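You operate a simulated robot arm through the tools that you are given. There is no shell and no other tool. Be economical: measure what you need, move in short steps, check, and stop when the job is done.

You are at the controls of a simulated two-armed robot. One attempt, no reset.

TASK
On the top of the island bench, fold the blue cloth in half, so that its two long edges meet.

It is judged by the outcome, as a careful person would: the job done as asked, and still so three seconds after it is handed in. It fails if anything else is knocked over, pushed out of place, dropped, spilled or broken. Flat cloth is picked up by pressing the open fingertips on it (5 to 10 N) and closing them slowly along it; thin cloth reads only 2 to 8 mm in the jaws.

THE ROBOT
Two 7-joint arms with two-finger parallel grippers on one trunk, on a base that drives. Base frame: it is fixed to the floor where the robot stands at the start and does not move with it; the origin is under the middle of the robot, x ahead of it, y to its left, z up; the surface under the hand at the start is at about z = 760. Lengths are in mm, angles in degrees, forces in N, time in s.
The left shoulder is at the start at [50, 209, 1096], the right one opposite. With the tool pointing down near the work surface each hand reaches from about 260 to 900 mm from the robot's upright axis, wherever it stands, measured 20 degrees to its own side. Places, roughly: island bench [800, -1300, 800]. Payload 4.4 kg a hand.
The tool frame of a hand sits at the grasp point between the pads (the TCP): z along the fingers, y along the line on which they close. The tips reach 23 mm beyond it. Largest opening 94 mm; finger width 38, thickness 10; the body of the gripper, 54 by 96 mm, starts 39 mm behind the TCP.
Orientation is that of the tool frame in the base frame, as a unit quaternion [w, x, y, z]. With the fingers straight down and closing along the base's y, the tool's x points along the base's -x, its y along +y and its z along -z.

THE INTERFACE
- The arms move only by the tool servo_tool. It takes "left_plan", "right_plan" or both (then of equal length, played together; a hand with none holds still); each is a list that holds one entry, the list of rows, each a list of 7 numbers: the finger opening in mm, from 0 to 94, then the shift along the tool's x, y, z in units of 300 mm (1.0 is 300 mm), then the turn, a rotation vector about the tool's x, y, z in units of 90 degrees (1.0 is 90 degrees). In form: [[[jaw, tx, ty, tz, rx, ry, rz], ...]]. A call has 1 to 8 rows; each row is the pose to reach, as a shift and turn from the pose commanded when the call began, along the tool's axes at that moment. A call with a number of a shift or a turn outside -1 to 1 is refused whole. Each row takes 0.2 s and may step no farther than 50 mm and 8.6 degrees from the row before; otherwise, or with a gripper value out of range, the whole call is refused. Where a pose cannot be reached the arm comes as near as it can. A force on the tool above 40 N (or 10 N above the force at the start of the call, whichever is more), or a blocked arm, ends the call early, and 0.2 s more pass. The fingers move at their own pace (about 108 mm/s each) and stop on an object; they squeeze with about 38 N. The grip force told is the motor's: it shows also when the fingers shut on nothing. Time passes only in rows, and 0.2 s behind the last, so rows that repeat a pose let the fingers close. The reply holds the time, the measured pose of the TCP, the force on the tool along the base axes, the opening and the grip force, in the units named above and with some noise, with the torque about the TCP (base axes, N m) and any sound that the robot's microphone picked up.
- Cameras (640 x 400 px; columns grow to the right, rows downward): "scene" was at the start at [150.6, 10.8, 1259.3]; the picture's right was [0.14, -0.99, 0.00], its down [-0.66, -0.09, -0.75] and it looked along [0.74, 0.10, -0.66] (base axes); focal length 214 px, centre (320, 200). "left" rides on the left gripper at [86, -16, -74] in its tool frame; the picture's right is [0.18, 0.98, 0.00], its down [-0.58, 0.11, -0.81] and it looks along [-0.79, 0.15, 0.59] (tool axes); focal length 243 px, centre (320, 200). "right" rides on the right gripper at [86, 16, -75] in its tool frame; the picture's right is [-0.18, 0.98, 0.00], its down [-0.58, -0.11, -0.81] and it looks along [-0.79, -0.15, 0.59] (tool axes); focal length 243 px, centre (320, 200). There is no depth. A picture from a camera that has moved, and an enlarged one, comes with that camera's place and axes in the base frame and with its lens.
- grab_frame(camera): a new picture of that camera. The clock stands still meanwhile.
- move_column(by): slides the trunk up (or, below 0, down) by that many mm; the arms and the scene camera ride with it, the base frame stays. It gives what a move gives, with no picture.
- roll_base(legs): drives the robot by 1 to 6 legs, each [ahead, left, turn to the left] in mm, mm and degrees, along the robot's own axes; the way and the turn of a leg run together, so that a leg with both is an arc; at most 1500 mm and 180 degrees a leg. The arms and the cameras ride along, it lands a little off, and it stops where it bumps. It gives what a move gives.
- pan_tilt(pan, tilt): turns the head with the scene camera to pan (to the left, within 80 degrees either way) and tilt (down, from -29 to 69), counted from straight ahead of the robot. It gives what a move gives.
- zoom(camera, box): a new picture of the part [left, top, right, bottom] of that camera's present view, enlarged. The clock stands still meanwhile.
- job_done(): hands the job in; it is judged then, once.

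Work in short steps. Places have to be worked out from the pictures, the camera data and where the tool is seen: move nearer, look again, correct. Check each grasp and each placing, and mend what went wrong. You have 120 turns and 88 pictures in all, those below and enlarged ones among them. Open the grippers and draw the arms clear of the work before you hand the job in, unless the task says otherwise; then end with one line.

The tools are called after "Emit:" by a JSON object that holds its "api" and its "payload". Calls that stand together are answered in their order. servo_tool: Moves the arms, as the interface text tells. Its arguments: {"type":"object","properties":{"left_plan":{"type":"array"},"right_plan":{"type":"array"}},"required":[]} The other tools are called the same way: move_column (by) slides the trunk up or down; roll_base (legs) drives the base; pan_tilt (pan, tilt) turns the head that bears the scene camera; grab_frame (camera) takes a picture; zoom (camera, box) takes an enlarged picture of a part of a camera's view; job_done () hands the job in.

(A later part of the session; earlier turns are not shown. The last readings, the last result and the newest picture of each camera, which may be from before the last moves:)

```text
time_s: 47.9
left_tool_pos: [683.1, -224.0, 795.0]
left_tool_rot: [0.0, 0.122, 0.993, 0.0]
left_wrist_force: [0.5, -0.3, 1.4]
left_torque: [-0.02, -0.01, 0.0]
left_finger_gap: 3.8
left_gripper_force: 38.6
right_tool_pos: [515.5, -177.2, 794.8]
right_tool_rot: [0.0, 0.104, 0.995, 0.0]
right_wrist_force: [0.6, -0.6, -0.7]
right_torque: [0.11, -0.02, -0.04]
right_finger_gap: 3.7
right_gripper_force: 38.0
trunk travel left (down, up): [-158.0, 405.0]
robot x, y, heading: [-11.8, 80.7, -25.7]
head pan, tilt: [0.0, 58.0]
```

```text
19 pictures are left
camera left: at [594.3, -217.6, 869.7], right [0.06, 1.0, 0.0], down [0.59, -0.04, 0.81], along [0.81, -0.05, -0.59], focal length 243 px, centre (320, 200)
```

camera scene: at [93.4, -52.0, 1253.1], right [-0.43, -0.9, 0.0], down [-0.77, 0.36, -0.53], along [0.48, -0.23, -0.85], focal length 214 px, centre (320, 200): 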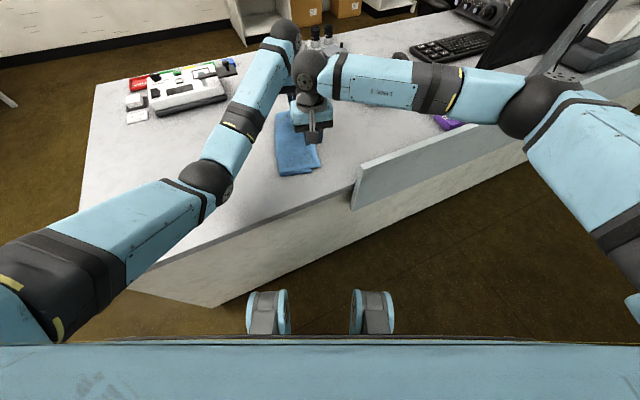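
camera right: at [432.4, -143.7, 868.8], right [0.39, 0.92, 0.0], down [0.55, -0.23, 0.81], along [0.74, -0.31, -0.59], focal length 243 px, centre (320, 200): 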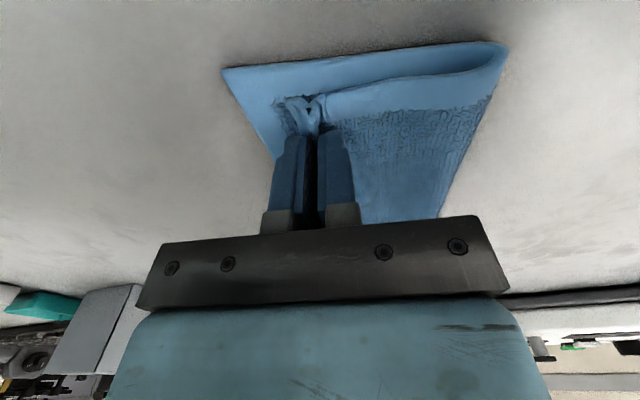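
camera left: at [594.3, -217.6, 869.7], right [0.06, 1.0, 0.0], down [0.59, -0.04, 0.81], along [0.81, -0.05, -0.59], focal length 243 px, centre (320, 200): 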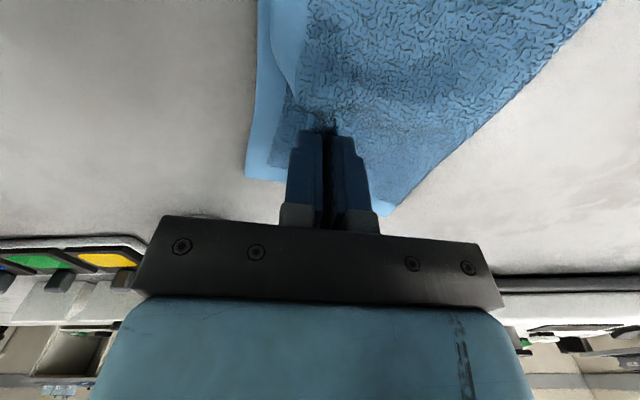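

The top edge lies just inside the bottom edge with the pinched ridge still to relax. I nudge the right hand 5 mm outward, lower both 4 mm, open slowly so the ridge spreads, and lift away.

Emit:
{"api": "servo_tool", "payload": {"left_plan": [[[0, 0, -0.005, 0.013, 0, 0, 0], [6, 0, -0.005, 0.013, 0, 0, 0], [12, 0, -0.005, 0.013, 0, 0, 0], [18, 0, -0.005, 0.013, 0, 0, 0], [24, 0, -0.005, 0.013, 0, 0, 0], [24, 0, -0.005, -0.02, 0, 0, 0], [24, 0, -0.005, -0.12, 0, 0, 0], [24, 0, -0.005, -0.24, 0, 0, 0]]], "right_plan": [[[0, 0, -0.017, 0.013, 0, 0, 0], [6, 0, -0.017, 0.013, 0, 0, 0], [12, 0, -0.017, 0.013, 0, 0, 0], [18, 0, -0.017, 0.013, 0, 0, 0], [24, 0, -0.017, 0.013, 0, 0, 0], [24, 0, -0.017, -0.02, 0, 0, 0], [24, 0, -0.017, -0.12, 0, 0, 0], [24, 0, -0.017, -0.24, 0, 0, 0]]]}}

Emit:
{"api": "grab_frame", "payload": {"camera": "right"}}

Emit:
{"api": "grab_frame", "payload": {"camera": "left"}}

```text
time_s: 49.6
left_tool_pos: [682.1, -222.4, 867.6]
left_tool_rot: [0.001, 0.123, 0.992, 0.0]
left_wrist_force: [0.1, 0.0, -0.8]
left_torque: [-0.03, 0.0, 0.02]
left_finger_gap: 23.9
left_gripper_force: 0.1
right_tool_pos: [512.6, -182.4, 866.6]
right_tool_rot: [0.0, 0.105, 0.995, 0.0]
right_wrist_force: [-0.3, 0.3, 0.7]
right_torque: [0.01, 0.0, 0.0]
right_finger_gap: 23.8
right_gripper_force: 0.0
trunk travel left (down, up): [-158.0, 405.0]
robot x, y, heading: [-12.5, 77.0, -25.6]
head pan, tilt: [0.0, 58.0]
```

```text
18 pictures are left
camera right: at [431.0, -148.6, 941.3], right [0.38, 0.92, 0.0], down [0.55, -0.23, 0.81], along [0.74, -0.31, -0.59], focal length 243 px, centre (320, 200)
```

right: 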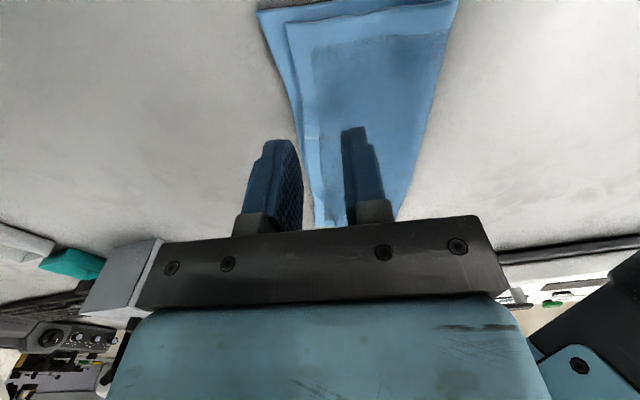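

```text
17 pictures are left
camera left: at [594.0, -217.6, 942.1], right [0.06, 1.0, 0.0], down [0.59, -0.04, 0.81], along [0.81, -0.05, -0.59], focal length 243 px, centre (320, 200)
```

left: 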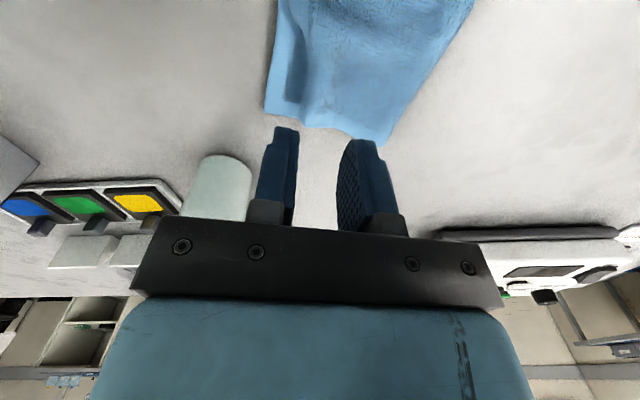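

It is nearly aligned, with the near end still showing a strip of the bottom layer. I clear the hands and inspect it.

Emit:
{"api": "servo_tool", "payload": {"left_plan": [[[24, 0, 0.12, -0.05, 0, 0, 0], [24, 0, 0.24, -0.1, 0, 0, 0], [24, 0, 0.36, -0.12, 0, 0, 0], [24, 0, 0.48, -0.12, 0, 0, 0], [24, 0, 0.6, -0.12, 0, 0, 0]]], "right_plan": [[[24, 0.05, -0.1, -0.08, 0, 0, 0], [24, 0.1, -0.2, -0.16, 0, 0, 0], [24, 0.15, -0.3, -0.24, 0, 0, 0], [24, 0.2, -0.4, -0.3, 0, 0, 0], [24, 0.25, -0.5, -0.36, 0, 0, 0]]]}}

Emit:
{"api": "zoom", "payload": {"camera": "scene", "box": [270, 90, 360, 190]}}

```text
time_s: 50.9
left_tool_pos: [725.3, -48.4, 904.0]
left_tool_rot: [0.0, 0.122, 0.992, 0.001]
left_wrist_force: [-0.4, 0.6, 0.2]
left_torque: [0.03, 0.0, 0.02]
left_finger_gap: 23.8
left_gripper_force: 0.1
right_tool_pos: [407.5, -313.4, 974.4]
right_tool_rot: [-0.001, 0.104, 0.995, 0.001]
right_wrist_force: [0.1, -0.3, 0.2]
right_torque: [-0.04, -0.05, 0.03]
right_finger_gap: 24.1
right_gripper_force: 0.1
trunk travel left (down, up): [-158.0, 405.0]
robot x, y, heading: [-14.0, 78.4, -25.6]
head pan, tilt: [0.0, 58.0]
```

```text
4.00 times, centred on (315, 140) of scene
camera zoom: at [108.2, 19.1, 1220.3], right [-0.43, -0.9, 0.0], down [-0.77, 0.36, -0.53], along [0.48, -0.23, -0.85], focal length 858 px, centre (340, 440)
```

zoom: 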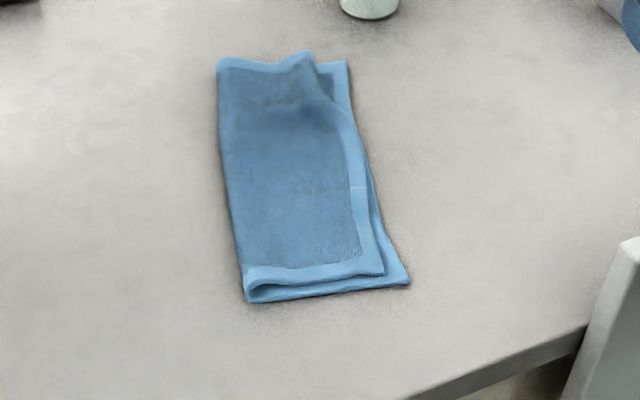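

The top corners lag the bottom by about 17 mm near and 35 mm far, with a slack wrinkle in the top layer. I try dragging the far top corner outward with lightly pressed, closed fingers, starting with the left hand.

Emit:
{"api": "servo_tool", "payload": {"left_plan": [[[0, -0.02, -0.115, 0.06, 0, 0, 0], [0, -0.04, -0.23, 0.13, 0, 0, 0], [0, -0.06, -0.345, 0.2, 0, 0, 0], [0, -0.08, -0.46, 0.28, 0, 0, 0], [0, -0.096, -0.577, 0.345, 0, 0, 0], [0, -0.096, -0.577, 0.363, 0, 0, 0], [0, -0.096, -0.577, 0.375, 0, 0, 0]]]}}

Emit:
{"api": "zoom", "payload": {"camera": "left", "box": [180, 0, 460, 220]}}

```text
time_s: 52.5
left_tool_pos: [710.8, -224.6, 790.7]
left_tool_rot: [0.001, 0.122, 0.992, 0.0]
left_wrist_force: [-0.8, 0.3, 5.4]
left_torque: [-0.02, 0.06, -0.04]
left_finger_gap: 0.1
left_gripper_force: 37.8
right_tool_pos: [406.8, -313.3, 974.7]
right_tool_rot: [0.001, 0.105, 0.994, 0.0]
right_wrist_force: [0.0, -0.2, 0.2]
right_torque: [0.0, -0.03, -0.02]
right_finger_gap: 24.0
right_gripper_force: 0.0
trunk travel left (down, up): [-158.0, 405.0]
robot x, y, heading: [-12.8, 77.0, -25.5]
head pan, tilt: [0.0, 58.0]
```

```text
1.82 times, centred on (320, 110) of left
camera zoom: at [622.6, -219.4, 865.5], right [0.06, 1.0, 0.0], down [0.59, -0.04, 0.81], along [0.81, -0.05, -0.59], focal length 441 px, centre (320, 364)
```

zoom: 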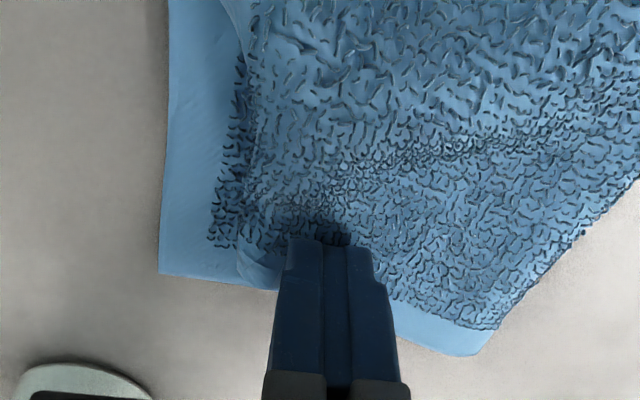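

The contact is light at 5 N on the top layer. I drag 25 mm outward and check.

Emit:
{"api": "servo_tool", "payload": {"left_plan": [[[0, 0, -0.02, 0.0, 0, 0, 0], [0, 0, -0.04, 0.0, 0, 0, 0], [0, 0, -0.06, 0.0, 0, 0, 0], [0, 0, -0.083, 0.0, 0, 0, 0]]]}}

Emit:
{"api": "zoom", "payload": {"camera": "left", "box": [180, 0, 460, 220]}}

```text
time_s: 53.5
left_tool_pos: [705.9, -248.3, 790.1]
left_tool_rot: [0.001, 0.122, 0.992, 0.0]
left_wrist_force: [0.8, 1.9, 6.8]
left_torque: [0.05, 0.06, -0.02]
left_finger_gap: 0.0
left_gripper_force: 38.3
right_tool_pos: [406.0, -312.0, 974.5]
right_tool_rot: [0.001, 0.104, 0.995, 0.0]
right_wrist_force: [0.6, 0.0, 0.2]
right_torque: [0.02, 0.01, -0.01]
right_finger_gap: 24.4
right_gripper_force: 0.1
trunk travel left (down, up): [-158.0, 405.0]
robot x, y, heading: [-11.7, 78.4, -25.5]
head pan, tilt: [0.0, 58.0]
```

```text
1.82 times, centred on (320, 110) of left
camera zoom: at [617.3, -243.4, 865.1], right [0.06, 1.0, 0.0], down [0.59, -0.04, 0.81], along [0.81, -0.05, -0.59], focal length 441 px, centre (320, 364)
```

zoom: 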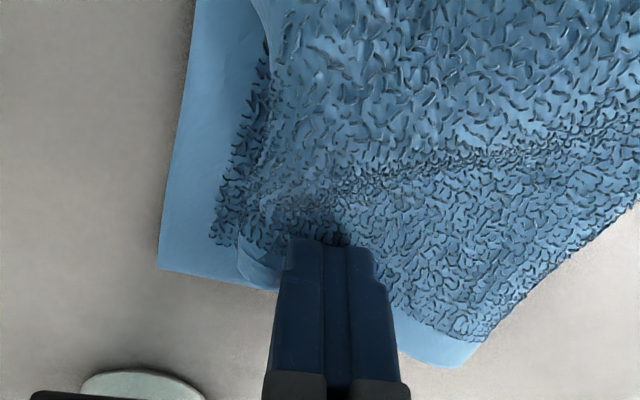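

Friction drags both layers together, so sliding won't work. Instead I'll pinch the far top corner with the jaws closing along the edge, which takes no width, then lift it and lay it outward. I raise the left hand and rotate it.

Emit:
{"api": "servo_tool", "payload": {"left_plan": [[[0, 0, 0, -0.1, 0, 0, 0.0], [0, 0, 0.02, -0.2, 0, 0, 0.09], [0, 0, 0.04, -0.25, 0, 0, 0.18], [0, 0, 0.05, -0.25, 0, 0, 0.27], [0, 0, 0.05, -0.25, 0, 0, 0.36], [0, 0, 0.05, -0.25, 0, 0, 0.45], [0, 0, 0.05, -0.25, 0, 0, 0.54], [0, 0, 0.05, -0.25, 0, 0, 0.63]]]}}

Emit:
{"api": "servo_tool", "payload": {"left_plan": [[[18, 0, 0, 0, 0, 0, 0.09], [18, 0, 0, 0, 0, 0, 0.18], [18, 0, 0, 0, 0, 0, 0.27], [18, 0, 0, 0, 0, 0, 0.36], [18, 0, 0, 0, 0, 0, 0.42], [18, 0, 0, 0, 0, 0, 0.42]]]}}

Emit:
{"api": "grab_frame", "payload": {"camera": "left"}}

```text
time_s: 55.2
left_tool_pos: [710.4, -233.4, 864.1]
left_tool_rot: [0.001, 0.58, 0.814, 0.0]
left_wrist_force: [-0.3, -0.1, 0.0]
left_torque: [-0.03, 0.02, -0.02]
left_finger_gap: 0.0
left_gripper_force: 38.1
right_tool_pos: [407.5, -312.7, 972.8]
right_tool_rot: [0.0, 0.104, 0.995, 0.0]
right_wrist_force: [-0.2, 0.0, 1.0]
right_torque: [0.01, -0.01, 0.0]
right_finger_gap: 23.8
right_gripper_force: 0.1
trunk travel left (down, up): [-158.0, 405.0]
robot x, y, heading: [-15.2, 79.2, -25.6]
head pan, tilt: [0.0, 58.0]
```

```text
time_s: 56.6
left_tool_pos: [709.2, -234.7, 866.4]
left_tool_rot: [0.0, 0.812, 0.583, 0.0]
left_wrist_force: [0.0, -0.8, 0.0]
left_torque: [0.02, -0.02, -0.01]
left_finger_gap: 17.8
left_gripper_force: 0.2
right_tool_pos: [407.7, -313.4, 973.1]
right_tool_rot: [-0.001, 0.104, 0.995, 0.0]
right_wrist_force: [0.5, 0.1, -0.5]
right_torque: [0.02, -0.02, -0.01]
right_finger_gap: 24.1
right_gripper_force: 0.0
trunk travel left (down, up): [-158.0, 405.0]
robot x, y, heading: [-17.0, 78.8, -25.4]
head pan, tilt: [0.0, 58.0]
```

```text
13 pictures are left
camera left: at [721.9, -147.6, 940.3], right [0.99, -0.14, 0.0], down [-0.08, -0.59, 0.81], along [-0.11, -0.8, -0.59], focal length 243 px, centre (320, 200)
```

left: 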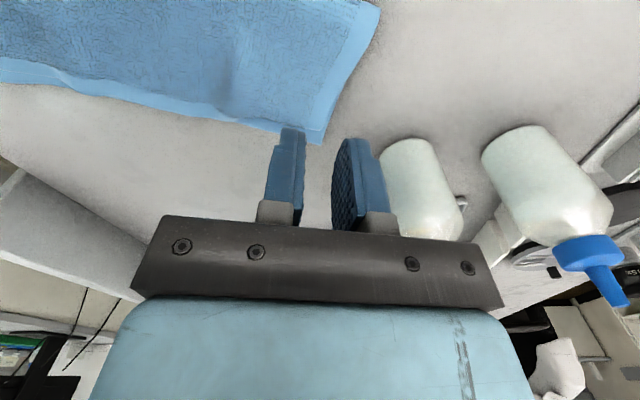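

The hand is now rotated to close along the edge. I zoom in to separate the top and bottom corners.

Emit:
{"api": "zoom", "payload": {"camera": "left", "box": [120, 0, 420, 180]}}

```text
2.13 times, centred on (270, 90) of left
camera zoom: at [721.9, -147.6, 940.3], right [0.99, -0.14, 0.0], down [-0.08, -0.59, 0.81], along [-0.11, -0.8, -0.59], focal length 518 px, centre (427, 435)
```

zoom: 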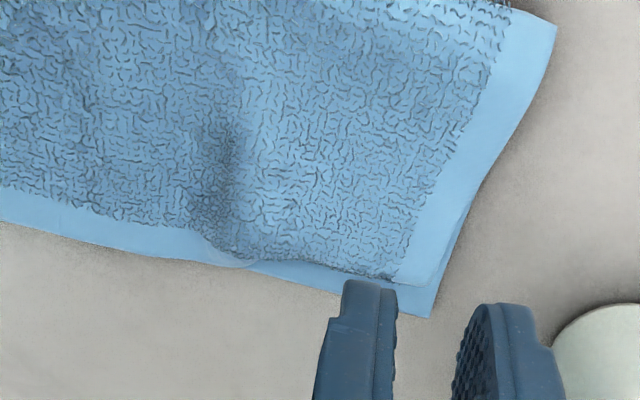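

Near the far corner the top hem seems tucked under. I position the jaws, closing along the edge, just inside that top edge and lower to contact.

Emit:
{"api": "servo_tool", "payload": {"left_plan": [[[20, -0.05, -0.05, 0.0, 0, 0, 0], [20, -0.095, -0.1, 0.1, 0, 0, 0], [20, -0.095, -0.1, 0.2, 0, 0, 0], [20, -0.095, -0.1, 0.23, 0, 0, 0], [20, -0.095, -0.1, 0.245, 0, 0, 0], [20, -0.095, -0.1, 0.253, 0, 0, 0]]]}}

```text
time_s: 58.0
left_tool_pos: [671.8, -252.4, 790.8]
left_tool_rot: [0.001, 0.812, 0.583, 0.001]
left_wrist_force: [1.2, -1.5, 9.9]
left_torque: [0.0, -0.05, -0.04]
left_finger_gap: 19.7
left_gripper_force: 0.0
right_tool_pos: [408.2, -313.3, 973.8]
right_tool_rot: [0.001, 0.105, 0.994, 0.0]
right_wrist_force: [0.1, 0.4, 0.4]
right_torque: [0.0, -0.02, 0.0]
right_finger_gap: 23.9
right_gripper_force: 0.1
trunk travel left (down, up): [-158.0, 405.0]
robot x, y, heading: [-16.8, 77.7, -25.4]
head pan, tilt: [0.0, 58.0]
```

Contact is 9.9 N. I close slowly and then lift 30 mm to look.

Emit:
{"api": "servo_tool", "payload": {"left_plan": [[[17, 0, 0, 0, 0, 0, 0], [14, 0, 0, 0, 0, 0, 0], [11, 0, 0, 0, 0, 0, 0], [8, 0, 0, 0, 0, 0, 0], [5, 0, 0, 0, 0, 0, 0], [2, 0, 0, 0, 0, 0, 0], [0, 0, 0, 0, 0, 0, 0], [0, 0, 0, 0, 0, 0, 0]]]}}

Emit:
{"api": "servo_tool", "payload": {"left_plan": [[[0, 0, 0, -0.05, 0, 0, 0], [0, 0, 0, -0.1, 0, 0, 0], [0, 0, 0, -0.13, 0, 0, 0]]]}}

Emit:
{"api": "zoom", "payload": {"camera": "left", "box": [120, 0, 420, 180]}}

```text
time_s: 59.9
left_tool_pos: [672.0, -250.8, 790.6]
left_tool_rot: [0.001, 0.812, 0.583, 0.0]
left_wrist_force: [1.5, -0.7, 12.1]
left_torque: [0.06, -0.03, -0.01]
left_finger_gap: 3.8
left_gripper_force: 38.4
right_tool_pos: [408.3, -313.2, 973.9]
right_tool_rot: [0.0, 0.105, 0.994, 0.001]
right_wrist_force: [-0.4, 0.1, -0.1]
right_torque: [0.0, -0.02, -0.01]
right_finger_gap: 24.2
right_gripper_force: 0.1
trunk travel left (down, up): [-158.0, 405.0]
robot x, y, heading: [-13.9, 79.7, -25.4]
head pan, tilt: [0.0, 58.0]
```

```text
time_s: 60.6
left_tool_pos: [672.9, -250.7, 826.5]
left_tool_rot: [0.0, 0.812, 0.583, -0.001]
left_wrist_force: [0.2, 0.6, 1.2]
left_torque: [0.01, -0.02, 0.0]
left_finger_gap: 3.3
left_gripper_force: 37.9
right_tool_pos: [408.3, -314.3, 972.7]
right_tool_rot: [0.0, 0.104, 0.995, 0.001]
right_wrist_force: [-0.7, 1.2, 0.8]
right_torque: [-0.02, -0.02, 0.0]
right_finger_gap: 23.8
right_gripper_force: 0.0
trunk travel left (down, up): [-158.0, 405.0]
robot x, y, heading: [-14.6, 79.6, -25.5]
head pan, tilt: [0.0, 58.0]
```

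```text
2.13 times, centred on (270, 90) of left
camera zoom: at [683.4, -164.7, 901.7], right [0.99, -0.14, 0.0], down [-0.08, -0.59, 0.81], along [-0.11, -0.8, -0.59], focal length 518 px, centre (427, 435)
```

zoom: 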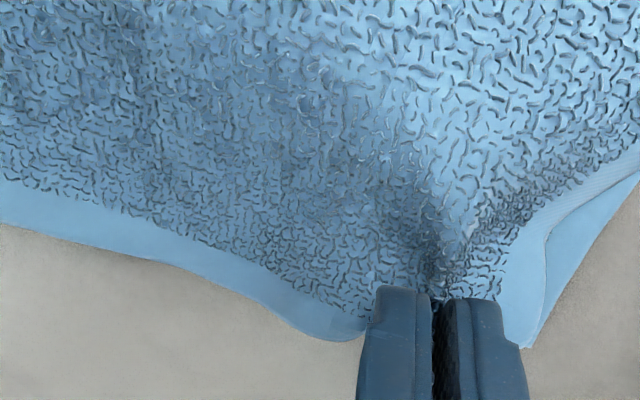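

The top layer is held at 3.3 mm and lifted. I check from the scene camera how the hem hangs.

Emit:
{"api": "zoom", "payload": {"camera": "scene", "box": [280, 80, 360, 160]}}

```text
5.00 times, centred on (320, 120) of scene
camera zoom: at [108.7, 18.7, 1220.2], right [-0.43, -0.9, 0.0], down [-0.77, 0.36, -0.53], along [0.48, -0.23, -0.85], focal length 1072 px, centre (320, 600)
```

zoom: 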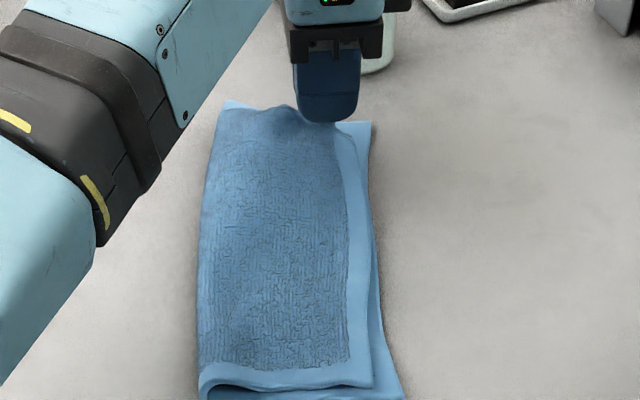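

The hem now hangs straight and ends about 8 to 10 mm short of the bottom edge. I pull outward 15 mm, lower and release.

Emit:
{"api": "servo_tool", "payload": {"left_plan": [[[0, -0.03, 0, 0, 0, 0, 0], [0, -0.055, 0, 0.04, 0, 0, 0], [0, -0.055, 0, 0.085, 0, 0, 0], [0, -0.05, 0, 0.112, 0, 0, 0], [6, -0.05, 0, 0.112, 0, 0, 0], [14, -0.05, 0, 0.112, 0, 0, 0], [22, -0.05, 0, 0.112, 0, 0, 0], [22, -0.05, 0, 0.05, 0, 0, 0]]]}}

Emit:
{"api": "servo_tool", "payload": {"left_plan": [[[22, 0, 0, -0.12, 0, 0, 0], [22, 0.08, 0, -0.24, 0, 0, 0], [22, 0.2, 0, -0.3, 0, 0, 0], [22, 0.35, 0, -0.3, 0, 0, 0], [22, 0.5, 0, -0.3, 0, 0, 0]]]}}

Emit:
{"api": "zoom", "payload": {"camera": "scene", "box": [270, 80, 370, 180]}}

```text
time_s: 62.5
left_tool_pos: [666.9, -266.7, 814.1]
left_tool_rot: [0.0, 0.812, 0.584, 0.0]
left_wrist_force: [-0.3, 0.3, 0.3]
left_torque: [-0.01, 0.0, 0.04]
left_finger_gap: 22.0
left_gripper_force: 0.0
right_tool_pos: [407.8, -313.1, 973.1]
right_tool_rot: [0.0, 0.104, 0.995, 0.0]
right_wrist_force: [-0.5, -0.5, -0.7]
right_torque: [0.0, -0.01, 0.02]
right_finger_gap: 23.9
right_gripper_force: 0.0
trunk travel left (down, up): [-158.0, 405.0]
robot x, y, heading: [-16.1, 77.8, -25.3]
head pan, tilt: [0.0, 58.0]
```

```text
time_s: 63.6
left_tool_pos: [714.7, -122.8, 900.1]
left_tool_rot: [0.0, 0.813, 0.583, 0.001]
left_wrist_force: [-0.9, -0.3, -0.2]
left_torque: [0.02, 0.0, 0.0]
left_finger_gap: 21.9
left_gripper_force: 0.0
right_tool_pos: [409.4, -312.0, 975.0]
right_tool_rot: [0.0, 0.105, 0.995, -0.002]
right_wrist_force: [0.2, -0.4, 0.1]
right_torque: [0.01, 0.0, 0.04]
right_finger_gap: 23.6
right_gripper_force: 0.1
trunk travel left (down, up): [-158.0, 405.0]
robot x, y, heading: [-16.6, 79.3, -25.3]
head pan, tilt: [0.0, 58.0]
```

```text
4.00 times, centred on (320, 130) of scene
camera zoom: at [108.9, 19.5, 1220.3], right [-0.43, -0.9, 0.0], down [-0.77, 0.36, -0.53], along [0.48, -0.23, -0.85], focal length 858 px, centre (320, 480)
```

zoom: 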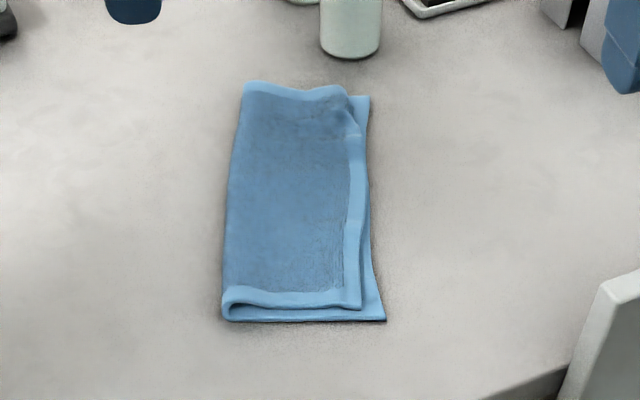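

Much better. About 17 mm remains at the near corner and about 19 mm at the very far corner. I do the same trick on the near corner with the right hand, first rotating it and bringing it above.

Emit:
{"api": "servo_tool", "payload": {"right_plan": [[[20, -0.029, 0.0615, 0.05, 0, 0, -0.086], [20, -0.058, 0.123, 0.1, 0, 0, -0.172], [20, -0.087, 0.1845, 0.15, 0, 0, -0.258], [20, -0.1165, 0.246, 0.2, 0, 0, -0.344], [20, -0.146, 0.3075, 0.25, 0, 0, -0.43], [20, -0.175, 0.369, 0.3, 0, 0, -0.516], [20, -0.204, 0.4305, 0.36, 0, 0, -0.602], [20, -0.233, 0.492, 0.413, 0, 0, -0.688]]]}}

Emit:
{"api": "servo_tool", "payload": {"right_plan": [[[20, 0, 0, 0.0, 0, 0, -0.086], [20, 0, 0, 0.0, 0, 0, -0.172], [20, 0, 0, 0.0, 0, 0, -0.172]]]}}

Emit:
{"api": "zoom", "payload": {"camera": "right", "box": [180, 0, 480, 190]}}

```text
time_s: 65.5
left_tool_pos: [714.6, -123.8, 899.3]
left_tool_rot: [0.0, 0.812, 0.583, 0.0]
left_wrist_force: [-0.4, 0.1, -0.5]
left_torque: [0.02, -0.02, 0.02]
left_finger_gap: 22.1
left_gripper_force: 0.0
right_tool_pos: [492.2, -205.4, 871.8]
right_tool_rot: [0.0, -0.339, 0.941, 0.0]
right_wrist_force: [0.2, -0.1, -0.7]
right_torque: [0.0, -0.01, -0.02]
right_finger_gap: 19.9
right_gripper_force: 0.0
right hand out of reach, approached as far as the arm can: row 7, 8
trunk travel left (down, up): [-158.0, 405.0]
robot x, y, heading: [-15.1, 76.6, -25.3]
head pan, tilt: [0.0, 58.0]
```

```text
time_s: 66.2
left_tool_pos: [715.8, -123.3, 900.2]
left_tool_rot: [-0.001, 0.812, 0.583, 0.0]
left_wrist_force: [-0.1, -0.1, -0.1]
left_torque: [0.0, -0.01, -0.01]
left_finger_gap: 22.0
left_gripper_force: 0.1
right_tool_pos: [446.8, -183.1, 892.9]
right_tool_rot: [-0.001, -0.402, 0.916, -0.001]
right_wrist_force: [0.2, -0.6, -1.2]
right_torque: [0.01, -0.02, -0.01]
right_finger_gap: 19.8
right_gripper_force: 0.1
right hand out of reach, approached as far as the arm can: row 1, 2, 3
trunk travel left (down, up): [-158.0, 405.0]
robot x, y, heading: [-14.4, 78.1, -25.4]
head pan, tilt: [0.0, 58.0]
```

```text
2.11 times, centred on (330, 95) of right
camera zoom: at [375.6, -236.6, 967.0], right [-0.6, 0.8, 0.0], down [0.47, 0.35, 0.81], along [0.65, 0.48, -0.59], focal length 511 px, centre (299, 421)
```

zoom: 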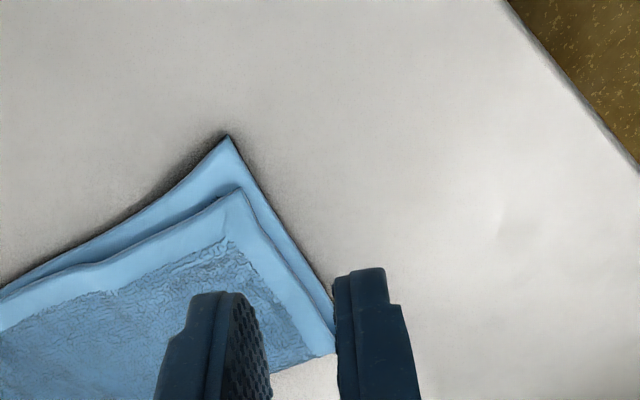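

The right wrist is at its limit at this yaw. I rotate it back partway, since a diagonal pinch is good enough, and see where it settles.

Emit:
{"api": "servo_tool", "payload": {"right_plan": [[[20, 0, 0, 0, 0, 0, 0.08], [20, 0, 0, 0, 0, 0, 0.16], [20, 0, 0, 0, 0, 0, 0.24], [20, 0, 0, 0, 0, 0, 0.32], [20, 0, 0, 0, 0, 0, 0.4], [20, 0, 0, 0, 0, 0, 0.4]]]}}

```text
time_s: 67.7
left_tool_pos: [716.1, -124.8, 900.0]
left_tool_rot: [0.0, 0.812, 0.584, 0.0]
left_wrist_force: [-0.9, -0.5, 0.6]
left_torque: [-0.01, 0.0, 0.06]
left_finger_gap: 22.1
left_gripper_force: 0.0
right_tool_pos: [447.3, -182.0, 891.9]
right_tool_rot: [0.0, -0.097, 0.995, 0.0]
right_wrist_force: [0.7, 0.5, 1.4]
right_torque: [-0.01, 0.0, 0.0]
right_finger_gap: 19.9
right_gripper_force: 0.0
trunk travel left (down, up): [-158.0, 405.0]
robot x, y, heading: [-15.7, 82.5, -25.4]
head pan, tilt: [0.0, 58.0]
```

It settled at yaw 11° with the pose valid. Its finger width will lie along the corner's bisector at yaw 28°, so I move to about 22 mm inside the near top corner (≈(503,-181)) and lower.

Emit:
{"api": "servo_tool", "payload": {"right_plan": [[[20, -0.06, -0.011, 0.0, 0, 0, -0.06], [20, -0.12, -0.022, 0.08, 0, 0, -0.12], [20, -0.184, -0.033, 0.18, 0, 0, -0.19], [20, -0.184, -0.033, 0.28, 0, 0, -0.19], [20, -0.184, -0.033, 0.325, 0, 0, -0.19], [20, -0.184, -0.033, 0.338, 0, 0, -0.19], [20, -0.184, -0.033, 0.343, 0, 0, -0.19]]]}}

Emit:
{"api": "zoom", "payload": {"camera": "right", "box": [180, 0, 480, 190]}}

```text
time_s: 69.2
left_tool_pos: [715.4, -123.4, 901.1]
left_tool_rot: [0.0, 0.812, 0.584, 0.0]
left_wrist_force: [-0.5, 0.2, 0.7]
left_torque: [-0.03, -0.02, 0.02]
left_finger_gap: 22.1
left_gripper_force: 0.3
right_tool_pos: [502.8, -180.8, 790.0]
right_tool_rot: [0.001, -0.246, 0.969, 0.0]
right_wrist_force: [2.6, -1.1, 6.2]
right_torque: [-0.01, -0.09, -0.02]
right_finger_gap: 19.7
right_gripper_force: 0.0
trunk travel left (down, up): [-158.0, 405.0]
robot x, y, heading: [-12.4, 75.9, -25.4]
head pan, tilt: [0.0, 58.0]
```

```text
2.11 times, centred on (330, 95) of right
camera zoom: at [418.7, -208.1, 864.4], right [-0.31, 0.95, 0.0], down [0.56, 0.18, 0.81], along [0.77, 0.25, -0.59], focal length 511 px, centre (299, 421)
```

zoom: 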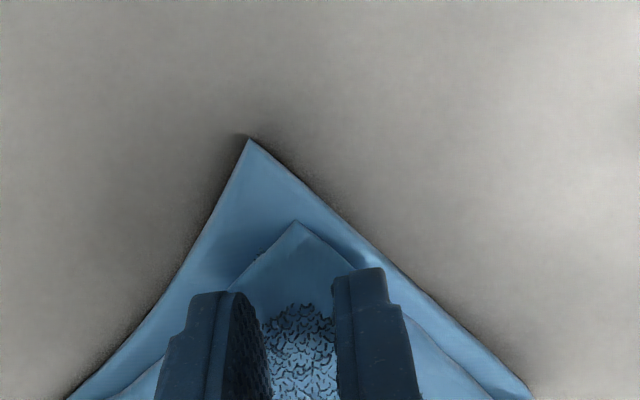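

The pinch spot is ideal, with light contact, and the top corner is short by about (-12,-14). I close, lift 25 mm, pull to the bottom corner and lay it down.

Emit:
{"api": "servo_tool", "payload": {"right_plan": [[[17, 0, 0, 0.003, 0, 0, 0], [14, 0, 0, 0.003, 0, 0, 0], [11, 0, 0, 0.003, 0, 0, 0], [8, 0, 0, 0.003, 0, 0, 0], [5, 0, 0, 0.003, 0, 0, 0], [2, 0, 0, 0.003, 0, 0, 0], [0, 0, 0, 0.003, 0, 0, 0], [0, 0, 0, 0.003, 0, 0, 0]]]}}

Emit:
{"api": "servo_tool", "payload": {"right_plan": [[[0, 0, 0, -0.04, 0, 0, 0], [0, 0.02, -0.01, -0.07, 0, 0, 0], [0, 0.05, -0.02, -0.07, 0, 0, 0], [0, 0.075, -0.032, -0.05, 0, 0, 0], [0, 0.075, -0.032, -0.01, 0, 0, 0], [0, 0.072, -0.03, 0.0, 0, 0, 0]]]}}

Emit:
{"api": "zoom", "payload": {"camera": "right", "box": [180, 0, 480, 190]}}

```text
time_s: 71.0
left_tool_pos: [714.3, -124.7, 902.0]
left_tool_rot: [0.0, 0.813, 0.583, 0.0]
left_wrist_force: [0.9, 0.3, 0.5]
left_torque: [0.06, -0.02, 0.03]
left_finger_gap: 22.1
left_gripper_force: 0.1
right_tool_pos: [502.0, -180.4, 788.1]
right_tool_rot: [0.0, -0.246, 0.969, 0.0]
right_wrist_force: [0.6, -0.6, 13.0]
right_torque: [0.05, -0.01, -0.01]
right_finger_gap: 0.0
right_gripper_force: 38.4
trunk travel left (down, up): [-158.0, 405.0]
robot x, y, heading: [-13.7, 80.7, -25.3]
head pan, tilt: [0.0, 58.0]
```

```text
time_s: 72.5
left_tool_pos: [715.5, -123.9, 901.0]
left_tool_rot: [0.001, 0.812, 0.583, 0.0]
left_wrist_force: [-0.3, 0.3, 0.0]
left_torque: [0.01, 0.02, -0.01]
left_finger_gap: 21.9
left_gripper_force: 0.0
right_tool_pos: [487.0, -199.1, 789.0]
right_tool_rot: [0.001, -0.245, 0.969, -0.001]
right_wrist_force: [0.0, -0.6, 4.8]
right_torque: [-0.02, -0.04, -0.02]
right_finger_gap: 0.0
right_gripper_force: 38.0
trunk travel left (down, up): [-158.0, 405.0]
robot x, y, heading: [-16.3, 76.2, -25.4]
head pan, tilt: [0.0, 58.0]
```

```text
2.11 times, centred on (330, 95) of right
camera zoom: at [403.5, -226.4, 863.4], right [-0.31, 0.95, 0.0], down [0.56, 0.18, 0.81], along [0.77, 0.25, -0.59], focal length 511 px, centre (299, 421)
```

zoom: 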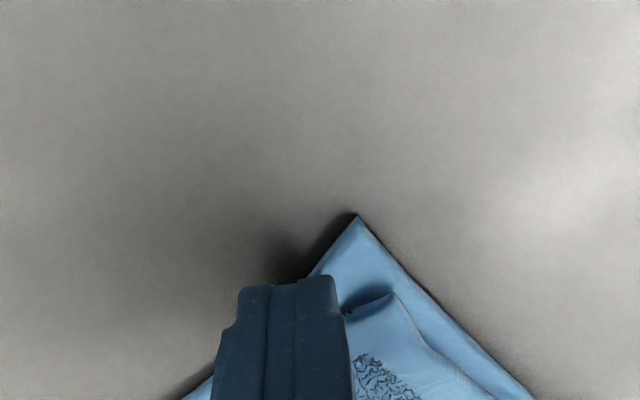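

The pinch slipped because the fingertips were partly off the corner. I go deeper, about 34 mm in from the top corner, with a wider gap and firmer press.

Emit:
{"api": "servo_tool", "payload": {"right_plan": [[[0, 0, 0, -0.08, 0, 0, 0], [24, -0.05, 0.032, -0.08, 0, 0, 0], [24, -0.099, 0.064, -0.08, 0, 0, 0], [24, -0.099, 0.064, -0.03, 0, 0, 0], [24, -0.099, 0.064, -0.005, 0, 0, 0], [24, -0.099, 0.064, 0.004, 0, 0, 0]]]}}

```text
time_s: 73.8
left_tool_pos: [713.9, -124.5, 902.4]
left_tool_rot: [0.0, 0.812, 0.584, 0.0]
left_wrist_force: [0.0, 0.2, 0.3]
left_torque: [0.0, 0.04, 0.01]
left_finger_gap: 22.1
left_gripper_force: 0.0
right_tool_pos: [506.2, -168.8, 789.0]
right_tool_rot: [0.002, -0.245, 0.97, 0.0]
right_wrist_force: [-0.2, -3.4, 18.2]
right_torque: [-0.06, -0.03, 0.02]
right_finger_gap: 23.9
right_gripper_force: 0.1
trunk travel left (down, up): [-158.0, 405.0]
robot x, y, heading: [-13.6, 74.5, -25.4]
head pan, tilt: [0.0, 58.0]
```

The force is 18 N. I ease up 1.5 mm and close slowly.

Emit:
{"api": "servo_tool", "payload": {"right_plan": [[[24, 0, 0, -0.005, 0, 0, 0], [20, 0, 0, -0.005, 0, 0, 0], [16, 0, 0, -0.005, 0, 0, 0], [12, 0, 0, -0.005, 0, 0, 0], [8, 0, 0, -0.005, 0, 0, 0], [4, 0, 0, -0.005, 0, 0, 0], [0, 0, 0, -0.005, 0, 0, 0], [0, 0, 0, -0.005, 0, 0, 0]]]}}

```text
time_s: 75.7
left_tool_pos: [715.1, -124.1, 902.0]
left_tool_rot: [0.0, 0.812, 0.583, 0.0]
left_wrist_force: [-0.3, 0.1, 0.3]
left_torque: [-0.04, -0.01, 0.02]
left_finger_gap: 22.3
left_gripper_force: 0.1
right_tool_pos: [504.2, -168.7, 788.6]
right_tool_rot: [0.001, -0.245, 0.969, -0.001]
right_wrist_force: [-0.9, 0.4, 16.3]
right_torque: [0.02, -0.01, 0.02]
right_finger_gap: 2.9
right_gripper_force: 37.7
trunk travel left (down, up): [-158.0, 405.0]
robot x, y, heading: [-17.7, 77.9, -25.5]
head pan, tilt: [0.0, 58.0]
```

The grasp reads 2.9 mm. I lift, pull outward by about (-14,-17), lower, open and back off upward.

Emit:
{"api": "servo_tool", "payload": {"right_plan": [[[0, 0, 0, -0.05, 0, 0, 0], [0, 0, 0, -0.1, 0, 0, 0], [0, 0.03, -0.012, -0.1, 0, 0, 0], [0, 0.06, -0.025, -0.09, 0, 0, 0], [0, 0.075, -0.031, -0.05, 0, 0, 0], [0, 0.072, -0.029, -0.01, 0, 0, 0], [0, 0.07, -0.028, -0.004, 0, 0, 0]]]}}

Emit:
{"api": "servo_tool", "payload": {"right_plan": [[[6, 0, 0, 0, 0, 0, 0], [14, 0, 0, 0, 0, 0, 0], [22, 0, 0, 0, 0, 0, 0], [22, 0, 0, -0.1, 0, 0, 0], [22, 0, 0, -0.24, 0, 0, 0], [22, 0.1, -0.1, -0.34, 0, 0, 0], [22, 0.2, -0.2, -0.4, 0, 0, 0], [22, 0.3, -0.3, -0.45, 0, 0, 0]]]}}

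Emit:
{"api": "zoom", "payload": {"camera": "scene", "box": [270, 80, 370, 180]}}

```text
time_s: 77.2
left_tool_pos: [714.1, -123.7, 901.7]
left_tool_rot: [0.001, 0.812, 0.583, 0.001]
left_wrist_force: [0.5, -0.4, 0.4]
left_torque: [-0.01, 0.01, 0.01]
left_finger_gap: 21.9
left_gripper_force: 0.2
right_tool_pos: [490.1, -184.9, 789.5]
right_tool_rot: [0.0, -0.246, 0.969, 0.0]
right_wrist_force: [-1.6, -0.2, 5.1]
right_torque: [-0.04, 0.05, 0.01]
right_finger_gap: 2.7
right_gripper_force: 38.4
trunk travel left (down, up): [-158.0, 405.0]
robot x, y, heading: [-10.7, 75.2, -25.2]
head pan, tilt: [0.0, 58.0]
```

```text
refused: row 6 steps farther than a row can; nothing moved
```

```text
4.00 times, centred on (320, 130) of scene
camera zoom: at [108.3, 18.8, 1220.4], right [-0.43, -0.9, 0.0], down [-0.77, 0.36, -0.53], along [0.48, -0.23, -0.85], focal length 858 px, centre (320, 480)
```

zoom: 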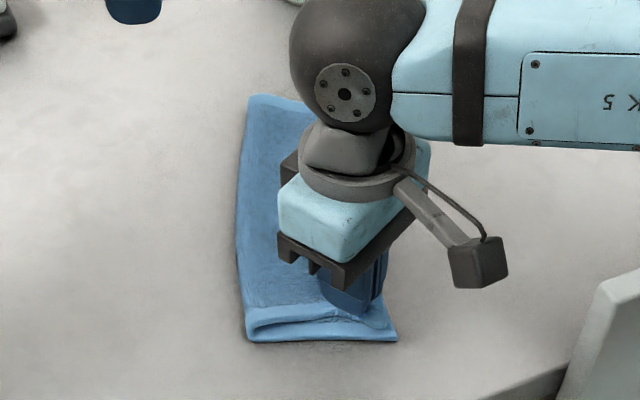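

The release call was refused for step size, so the hand still holds. The near corner looks close to aligned. I release with smaller steps.

Emit:
{"api": "servo_tool", "payload": {"right_plan": [[[6, 0, 0, 0, 0, 0, 0], [14, 0, 0, 0, 0, 0, 0], [22, 0, 0, 0, 0, 0, 0], [22, 0, 0, -0.1, 0, 0, 0], [22, 0, 0, -0.24, 0, 0, 0], [22, 0.05, -0.08, -0.34, 0, 0, 0], [22, 0.1, -0.18, -0.42, 0, 0, 0], [22, 0.15, -0.28, -0.48, 0, 0, 0]]]}}

Emit:
{"api": "servo_tool", "payload": {"right_plan": [[[22, 0.05, -0.12, -0.03, 0, 0, 0], [22, 0.1, -0.24, -0.05, 0, 0, 0], [22, 0.15, -0.36, -0.05, 0, 0, 0]]]}}

Emit:
{"api": "zoom", "payload": {"camera": "scene", "box": [270, 80, 370, 180]}}

```text
time_s: 79.0
left_tool_pos: [715.0, -124.8, 900.0]
left_tool_rot: [0.0, 0.812, 0.583, 0.0]
left_wrist_force: [-0.6, -0.1, 0.0]
left_torque: [-0.01, 0.01, -0.01]
left_finger_gap: 21.9
left_gripper_force: 0.0
right_tool_pos: [492.5, -284.0, 934.3]
right_tool_rot: [0.0, -0.246, 0.969, 0.001]
right_wrist_force: [0.1, 1.0, -0.2]
right_torque: [0.02, 0.01, -0.03]
right_finger_gap: 21.9
right_gripper_force: 0.2
trunk travel left (down, up): [-158.0, 405.0]
robot x, y, heading: [-16.8, 77.8, -25.2]
head pan, tilt: [0.0, 58.0]
```

```text
time_s: 79.8
left_tool_pos: [716.3, -123.8, 900.3]
left_tool_rot: [0.0, 0.812, 0.584, 0.0]
left_wrist_force: [0.2, 0.2, 1.0]
left_torque: [0.01, -0.02, 0.0]
left_finger_gap: 21.8
left_gripper_force: 0.1
right_tool_pos: [495.3, -311.8, 939.6]
right_tool_rot: [-0.001, -0.245, 0.969, -0.001]
right_wrist_force: [0.6, 0.2, 0.0]
right_torque: [0.04, -0.01, 0.02]
right_finger_gap: 21.9
right_gripper_force: 0.1
right hand out of reach, approached as far as the arm can: row 1, 2, 3
trunk travel left (down, up): [-158.0, 405.0]
robot x, y, heading: [-18.0, 81.6, -25.3]
head pan, tilt: [0.0, 58.0]
```

```text
4.00 times, centred on (320, 130) of scene
camera zoom: at [108.7, 18.6, 1220.2], right [-0.43, -0.9, 0.0], down [-0.77, 0.36, -0.53], along [0.48, -0.23, -0.85], focal length 858 px, centre (320, 480)
```

zoom: 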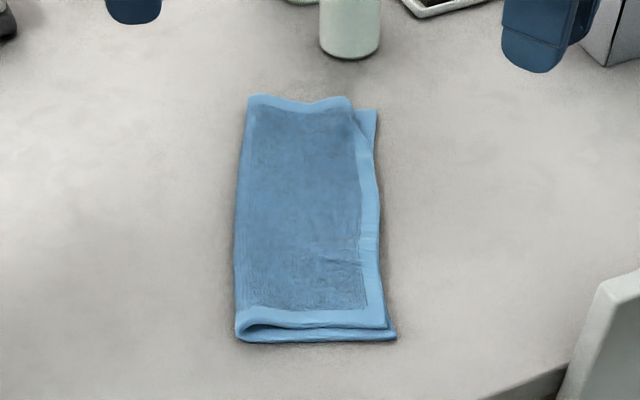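

The near corner is now within about 6 mm. Only the far corner is off, with its last 30 mm tucked under. I bring the left hand back to pinch about 24 mm from the far end and press.

Emit:
{"api": "servo_tool", "payload": {"left_plan": [[[22, -0.1, 0.015, 0.0, 0, 0, 0], [22, -0.22, 0.03, 0.08, 0, 0, 0], [22, -0.34, 0.05, 0.16, 0, 0, 0], [22, -0.46, 0.069, 0.23, 0, 0, 0], [22, -0.476, 0.069, 0.32, 0, 0, 0], [22, -0.476, 0.069, 0.355, 0, 0, 0], [22, -0.476, 0.069, 0.365, 0, 0, 0], [22, -0.476, 0.069, 0.37, 0, 0, 0]]]}}

Emit:
{"api": "zoom", "payload": {"camera": "left", "box": [150, 0, 450, 190]}}

```text
time_s: 81.7
left_tool_pos: [689.1, -266.2, 792.3]
left_tool_rot: [0.001, 0.812, 0.583, 0.0]
left_wrist_force: [0.1, 0.0, 1.1]
left_torque: [0.01, 0.0, 0.0]
left_finger_gap: 21.6
left_gripper_force: 0.0
right_tool_pos: [495.6, -311.8, 939.0]
right_tool_rot: [0.0, -0.245, 0.97, -0.001]
right_wrist_force: [0.5, 0.1, 0.4]
right_torque: [0.0, 0.0, -0.05]
right_finger_gap: 22.1
right_gripper_force: 0.1
trunk travel left (down, up): [-158.0, 405.0]
robot x, y, heading: [-14.1, 79.0, -25.6]
head pan, tilt: [0.0, 58.0]
```

```text
2.11 times, centred on (300, 95) of left
camera zoom: at [701.0, -178.9, 867.5], right [0.99, -0.14, 0.0], down [-0.08, -0.59, 0.81], along [-0.11, -0.8, -0.59], focal length 511 px, centre (362, 421)
```

zoom: 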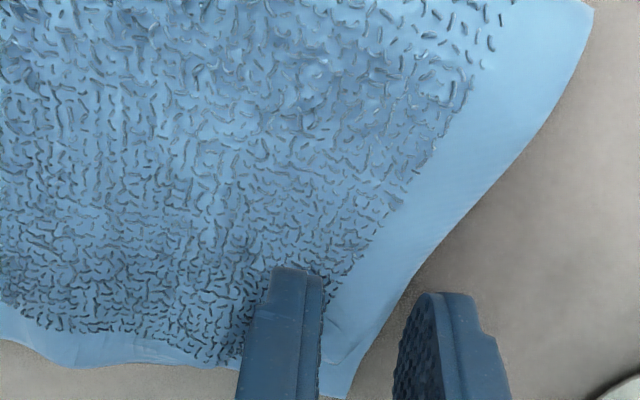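

The far finger is off the cloth, so I shift about 17 mm toward the near end, narrow the gap slightly and press.

Emit:
{"api": "servo_tool", "payload": {"left_plan": [[[19, 0, 0, -0.02, 0, 0, 0], [19, 0, -0.057, -0.02, 0, 0, 0], [19, 0, -0.057, 0.0, 0, 0, 0], [19, 0, -0.057, 0.007, 0, 0, 0], [19, 0, -0.057, 0.011, 0, 0, 0]]]}}

```text
time_s: 82.8
left_tool_pos: [672.4, -261.3, 792.0]
left_tool_rot: [0.001, 0.812, 0.584, 0.001]
left_wrist_force: [0.3, -0.8, 8.9]
left_torque: [-0.05, 0.12, -0.01]
left_finger_gap: 19.0
left_gripper_force: 0.0
right_tool_pos: [495.4, -311.6, 939.4]
right_tool_rot: [0.0, -0.245, 0.97, -0.001]
right_wrist_force: [-0.8, -0.2, 0.3]
right_torque: [-0.01, -0.03, -0.01]
right_finger_gap: 22.1
right_gripper_force: 0.1
trunk travel left (down, up): [-158.0, 405.0]
robot x, y, heading: [-12.6, 77.4, -25.7]
head pan, tilt: [0.0, 58.0]
```

The near finger bears most of the load, so I press 1 mm more and close slowly.

Emit:
{"api": "servo_tool", "payload": {"left_plan": [[[19, 0, 0, 0.004, 0, 0, 0], [16, 0, 0, 0.004, 0, 0, 0], [13, 0, 0, 0.004, 0, 0, 0], [10, 0, 0, 0.004, 0, 0, 0], [7, 0, 0, 0.004, 0, 0, 0], [4, 0, 0, 0.004, 0, 0, 0], [0, 0, 0, 0.004, 0, 0, 0], [0, 0, 0, 0.004, 0, 0, 0]]]}}

```text
time_s: 84.7
left_tool_pos: [672.5, -259.9, 789.9]
left_tool_rot: [0.002, 0.813, 0.583, 0.001]
left_wrist_force: [-3.7, -1.1, 16.8]
left_torque: [-0.2, 0.18, -0.03]
left_finger_gap: 4.1
left_gripper_force: 38.1
right_tool_pos: [493.9, -310.5, 939.3]
right_tool_rot: [0.001, -0.246, 0.969, 0.001]
right_wrist_force: [-0.2, 0.7, -0.2]
right_torque: [0.0, 0.0, -0.02]
right_finger_gap: 21.9
right_gripper_force: 0.1
trunk travel left (down, up): [-158.0, 405.0]
robot x, y, heading: [-14.2, 79.8, -25.6]
head pan, tilt: [0.0, 58.0]
```

The grasp reads 4.1 mm. I lift high, swing outward so the tucked hem hangs free, lower, then come slightly inward so the hem lies outward.

Emit:
{"api": "servo_tool", "payload": {"left_plan": [[[0, 0, 0, -0.08, 0, 0, 0], [0, 0, 0, -0.16, 0, 0, 0], [0, -0.06, 0, -0.18, 0, 0, 0], [0, -0.12, 0, -0.15, 0, 0, 0], [0, -0.13, 0, -0.07, 0, 0, 0], [0, -0.13, -0.01, -0.03, 0, 0, 0], [0, -0.07, -0.02, -0.02, 0, 0, 0], [0, -0.03, -0.02, -0.004, 0, 0, 0]]]}}

Emit:
{"api": "zoom", "payload": {"camera": "scene", "box": [280, 80, 370, 180]}}

```text
time_s: 86.5
left_tool_pos: [663.7, -266.7, 791.3]
left_tool_rot: [0.003, 0.813, 0.583, 0.001]
left_wrist_force: [0.0, -3.9, 13.2]
left_torque: [-0.12, 0.1, 0.01]
left_finger_gap: 3.4
left_gripper_force: 38.0
right_tool_pos: [494.3, -311.7, 940.7]
right_tool_rot: [0.001, -0.245, 0.97, -0.001]
right_wrist_force: [0.2, -0.3, 0.7]
right_torque: [0.02, 0.02, 0.02]
right_finger_gap: 21.9
right_gripper_force: 0.0
trunk travel left (down, up): [-158.0, 405.0]
robot x, y, heading: [-16.6, 75.4, -25.3]
head pan, tilt: [0.0, 58.0]
```

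```text
4.00 times, centred on (325, 130) of scene
camera zoom: at [107.3, 19.1, 1220.7], right [-0.43, -0.9, 0.0], down [-0.77, 0.36, -0.53], along [0.48, -0.23, -0.85], focal length 858 px, centre (300, 480)
```

zoom: 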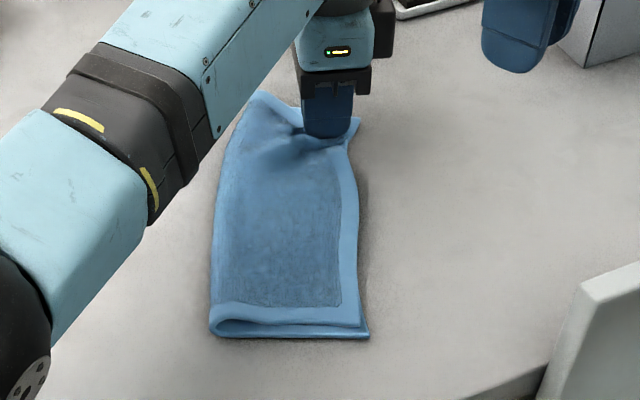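

The hem now reaches out to the edge at the far corner. I release gently and clear the hand, then check.

Emit:
{"api": "servo_tool", "payload": {"left_plan": [[[0, -0.012, 0, -0.01, 0, 0, 0], [6, -0.012, 0, -0.01, 0, 0, 0], [14, -0.012, 0, -0.01, 0, 0, 0], [22, -0.012, 0, -0.01, 0, 0, 0], [22, -0.012, 0, -0.06, 0, 0, 0], [22, -0.012, 0, -0.2, 0, 0, 0], [22, 0.05, 0, -0.32, 0, 0, 0], [22, 0.18, 0, -0.36, 0, 0, 0]]]}}

Emit:
{"api": "servo_tool", "payload": {"left_plan": [[[22, 0.14, 0, 0, 0, 0, 0], [22, 0.28, 0, -0.02, 0, 0, 0], [22, 0.42, 0, -0.04, 0, 0, 0], [22, 0.56, 0, -0.06, 0, 0, 0]]]}}

Emit:
{"api": "zoom", "payload": {"camera": "scene", "box": [280, 80, 370, 180]}}

```text
time_s: 88.2
left_tool_pos: [681.4, -216.3, 897.6]
left_tool_rot: [-0.001, 0.812, 0.584, 0.0]
left_wrist_force: [0.1, 0.0, 0.5]
left_torque: [0.0, 0.02, -0.01]
left_finger_gap: 22.2
left_gripper_force: 0.0
right_tool_pos: [496.2, -310.7, 939.6]
right_tool_rot: [0.0, -0.245, 0.97, 0.0]
right_wrist_force: [0.2, 0.3, -0.1]
right_torque: [-0.03, 0.02, 0.02]
right_finger_gap: 21.8
right_gripper_force: 0.0
trunk travel left (down, up): [-158.0, 405.0]
robot x, y, heading: [-16.6, 77.5, -25.8]
head pan, tilt: [0.0, 58.0]
```

```text
time_s: 89.2
left_tool_pos: [733.1, -56.2, 918.2]
left_tool_rot: [0.0, 0.813, 0.582, 0.0]
left_wrist_force: [-0.2, -0.1, 0.4]
left_torque: [-0.01, -0.01, 0.03]
left_finger_gap: 22.4
left_gripper_force: 0.0
right_tool_pos: [495.4, -310.6, 939.3]
right_tool_rot: [-0.001, -0.245, 0.969, 0.0]
right_wrist_force: [-0.4, -0.7, -0.5]
right_torque: [0.01, -0.01, 0.01]
right_finger_gap: 22.2
right_gripper_force: 0.1
trunk travel left (down, up): [-158.0, 405.0]
robot x, y, heading: [-12.7, 76.5, -25.4]
head pan, tilt: [0.0, 58.0]
```

```text
4.00 times, centred on (325, 130) of scene
camera zoom: at [108.8, 19.4, 1220.2], right [-0.43, -0.9, 0.0], down [-0.77, 0.36, -0.53], along [0.48, -0.23, -0.85], focal length 858 px, centre (300, 480)
```

zoom: 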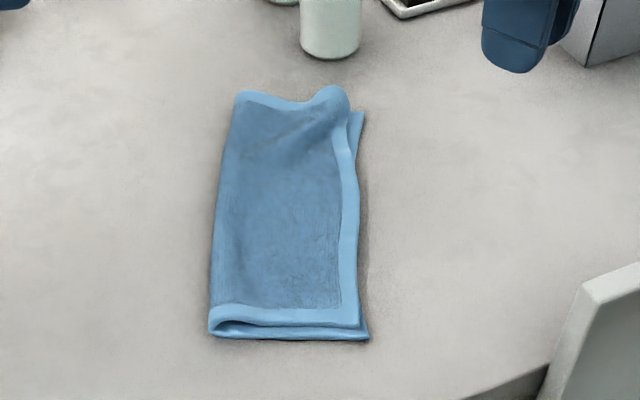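

The hem is untucked. The far corner is still about 13 mm short with a small standing ridge where it was pinched. I return to that same ridge to grip it again and shift it slightly outward.

Emit:
{"api": "servo_tool", "payload": {"left_plan": [[[24, -0.15, 0, 0.02, 0, 0, 0], [24, -0.3, 0, 0.05, 0, 0, 0], [24, -0.45, 0, 0.08, 0, 0, 0], [24, -0.6, 0, 0.12, 0, 0, 0], [24, -0.72, 0, 0.2, 0, 0, 0], [24, -0.745, 0, 0.33, 0, 0, 0], [24, -0.745, 0, 0.4, 0, 0, 0], [24, -0.745, 0, 0.42, 0, 0, 0]]]}}

```text
time_s: 91.0
left_tool_pos: [665.0, -268.0, 791.2]
left_tool_rot: [0.001, 0.812, 0.584, 0.001]
left_wrist_force: [0.3, 0.3, 4.9]
left_torque: [-0.01, -0.01, -0.02]
left_finger_gap: 24.1
left_gripper_force: 0.0
right_tool_pos: [495.0, -310.8, 938.7]
right_tool_rot: [0.0, -0.246, 0.969, 0.001]
right_wrist_force: [0.4, -0.6, 0.4]
right_torque: [0.03, -0.02, 0.02]
right_finger_gap: 22.2
right_gripper_force: 0.0
trunk travel left (down, up): [-158.0, 405.0]
robot x, y, heading: [-14.6, 79.8, -25.1]
head pan, tilt: [0.0, 58.0]
```

Contact is balanced at 4.9 N. I close slowly.

Emit:
{"api": "servo_tool", "payload": {"left_plan": [[[20, 0, 0, 0.003, 0, 0, 0], [16, 0, 0, 0.003, 0, 0, 0], [12, 0, 0, 0.003, 0, 0, 0], [9, 0, 0, 0.003, 0, 0, 0], [6, 0, 0, 0.003, 0, 0, 0], [3, 0, 0, 0.003, 0, 0, 0], [0, 0, 0, 0.003, 0, 0, 0], [0, 0, 0, 0.003, 0, 0, 0]]]}}

```text
time_s: 92.8
left_tool_pos: [663.5, -267.7, 790.9]
left_tool_rot: [0.002, 0.812, 0.583, 0.001]
left_wrist_force: [0.0, -0.2, 14.9]
left_torque: [-0.01, -0.03, -0.02]
left_finger_gap: 5.8
left_gripper_force: 37.4
right_tool_pos: [493.8, -311.6, 940.9]
right_tool_rot: [0.001, -0.246, 0.969, 0.0]
right_wrist_force: [0.2, -0.6, -0.7]
right_torque: [0.01, -0.01, -0.01]
right_finger_gap: 22.3
right_gripper_force: 0.0
trunk travel left (down, up): [-158.0, 405.0]
robot x, y, heading: [-13.8, 77.5, -25.3]
head pan, tilt: [0.0, 58.0]
```

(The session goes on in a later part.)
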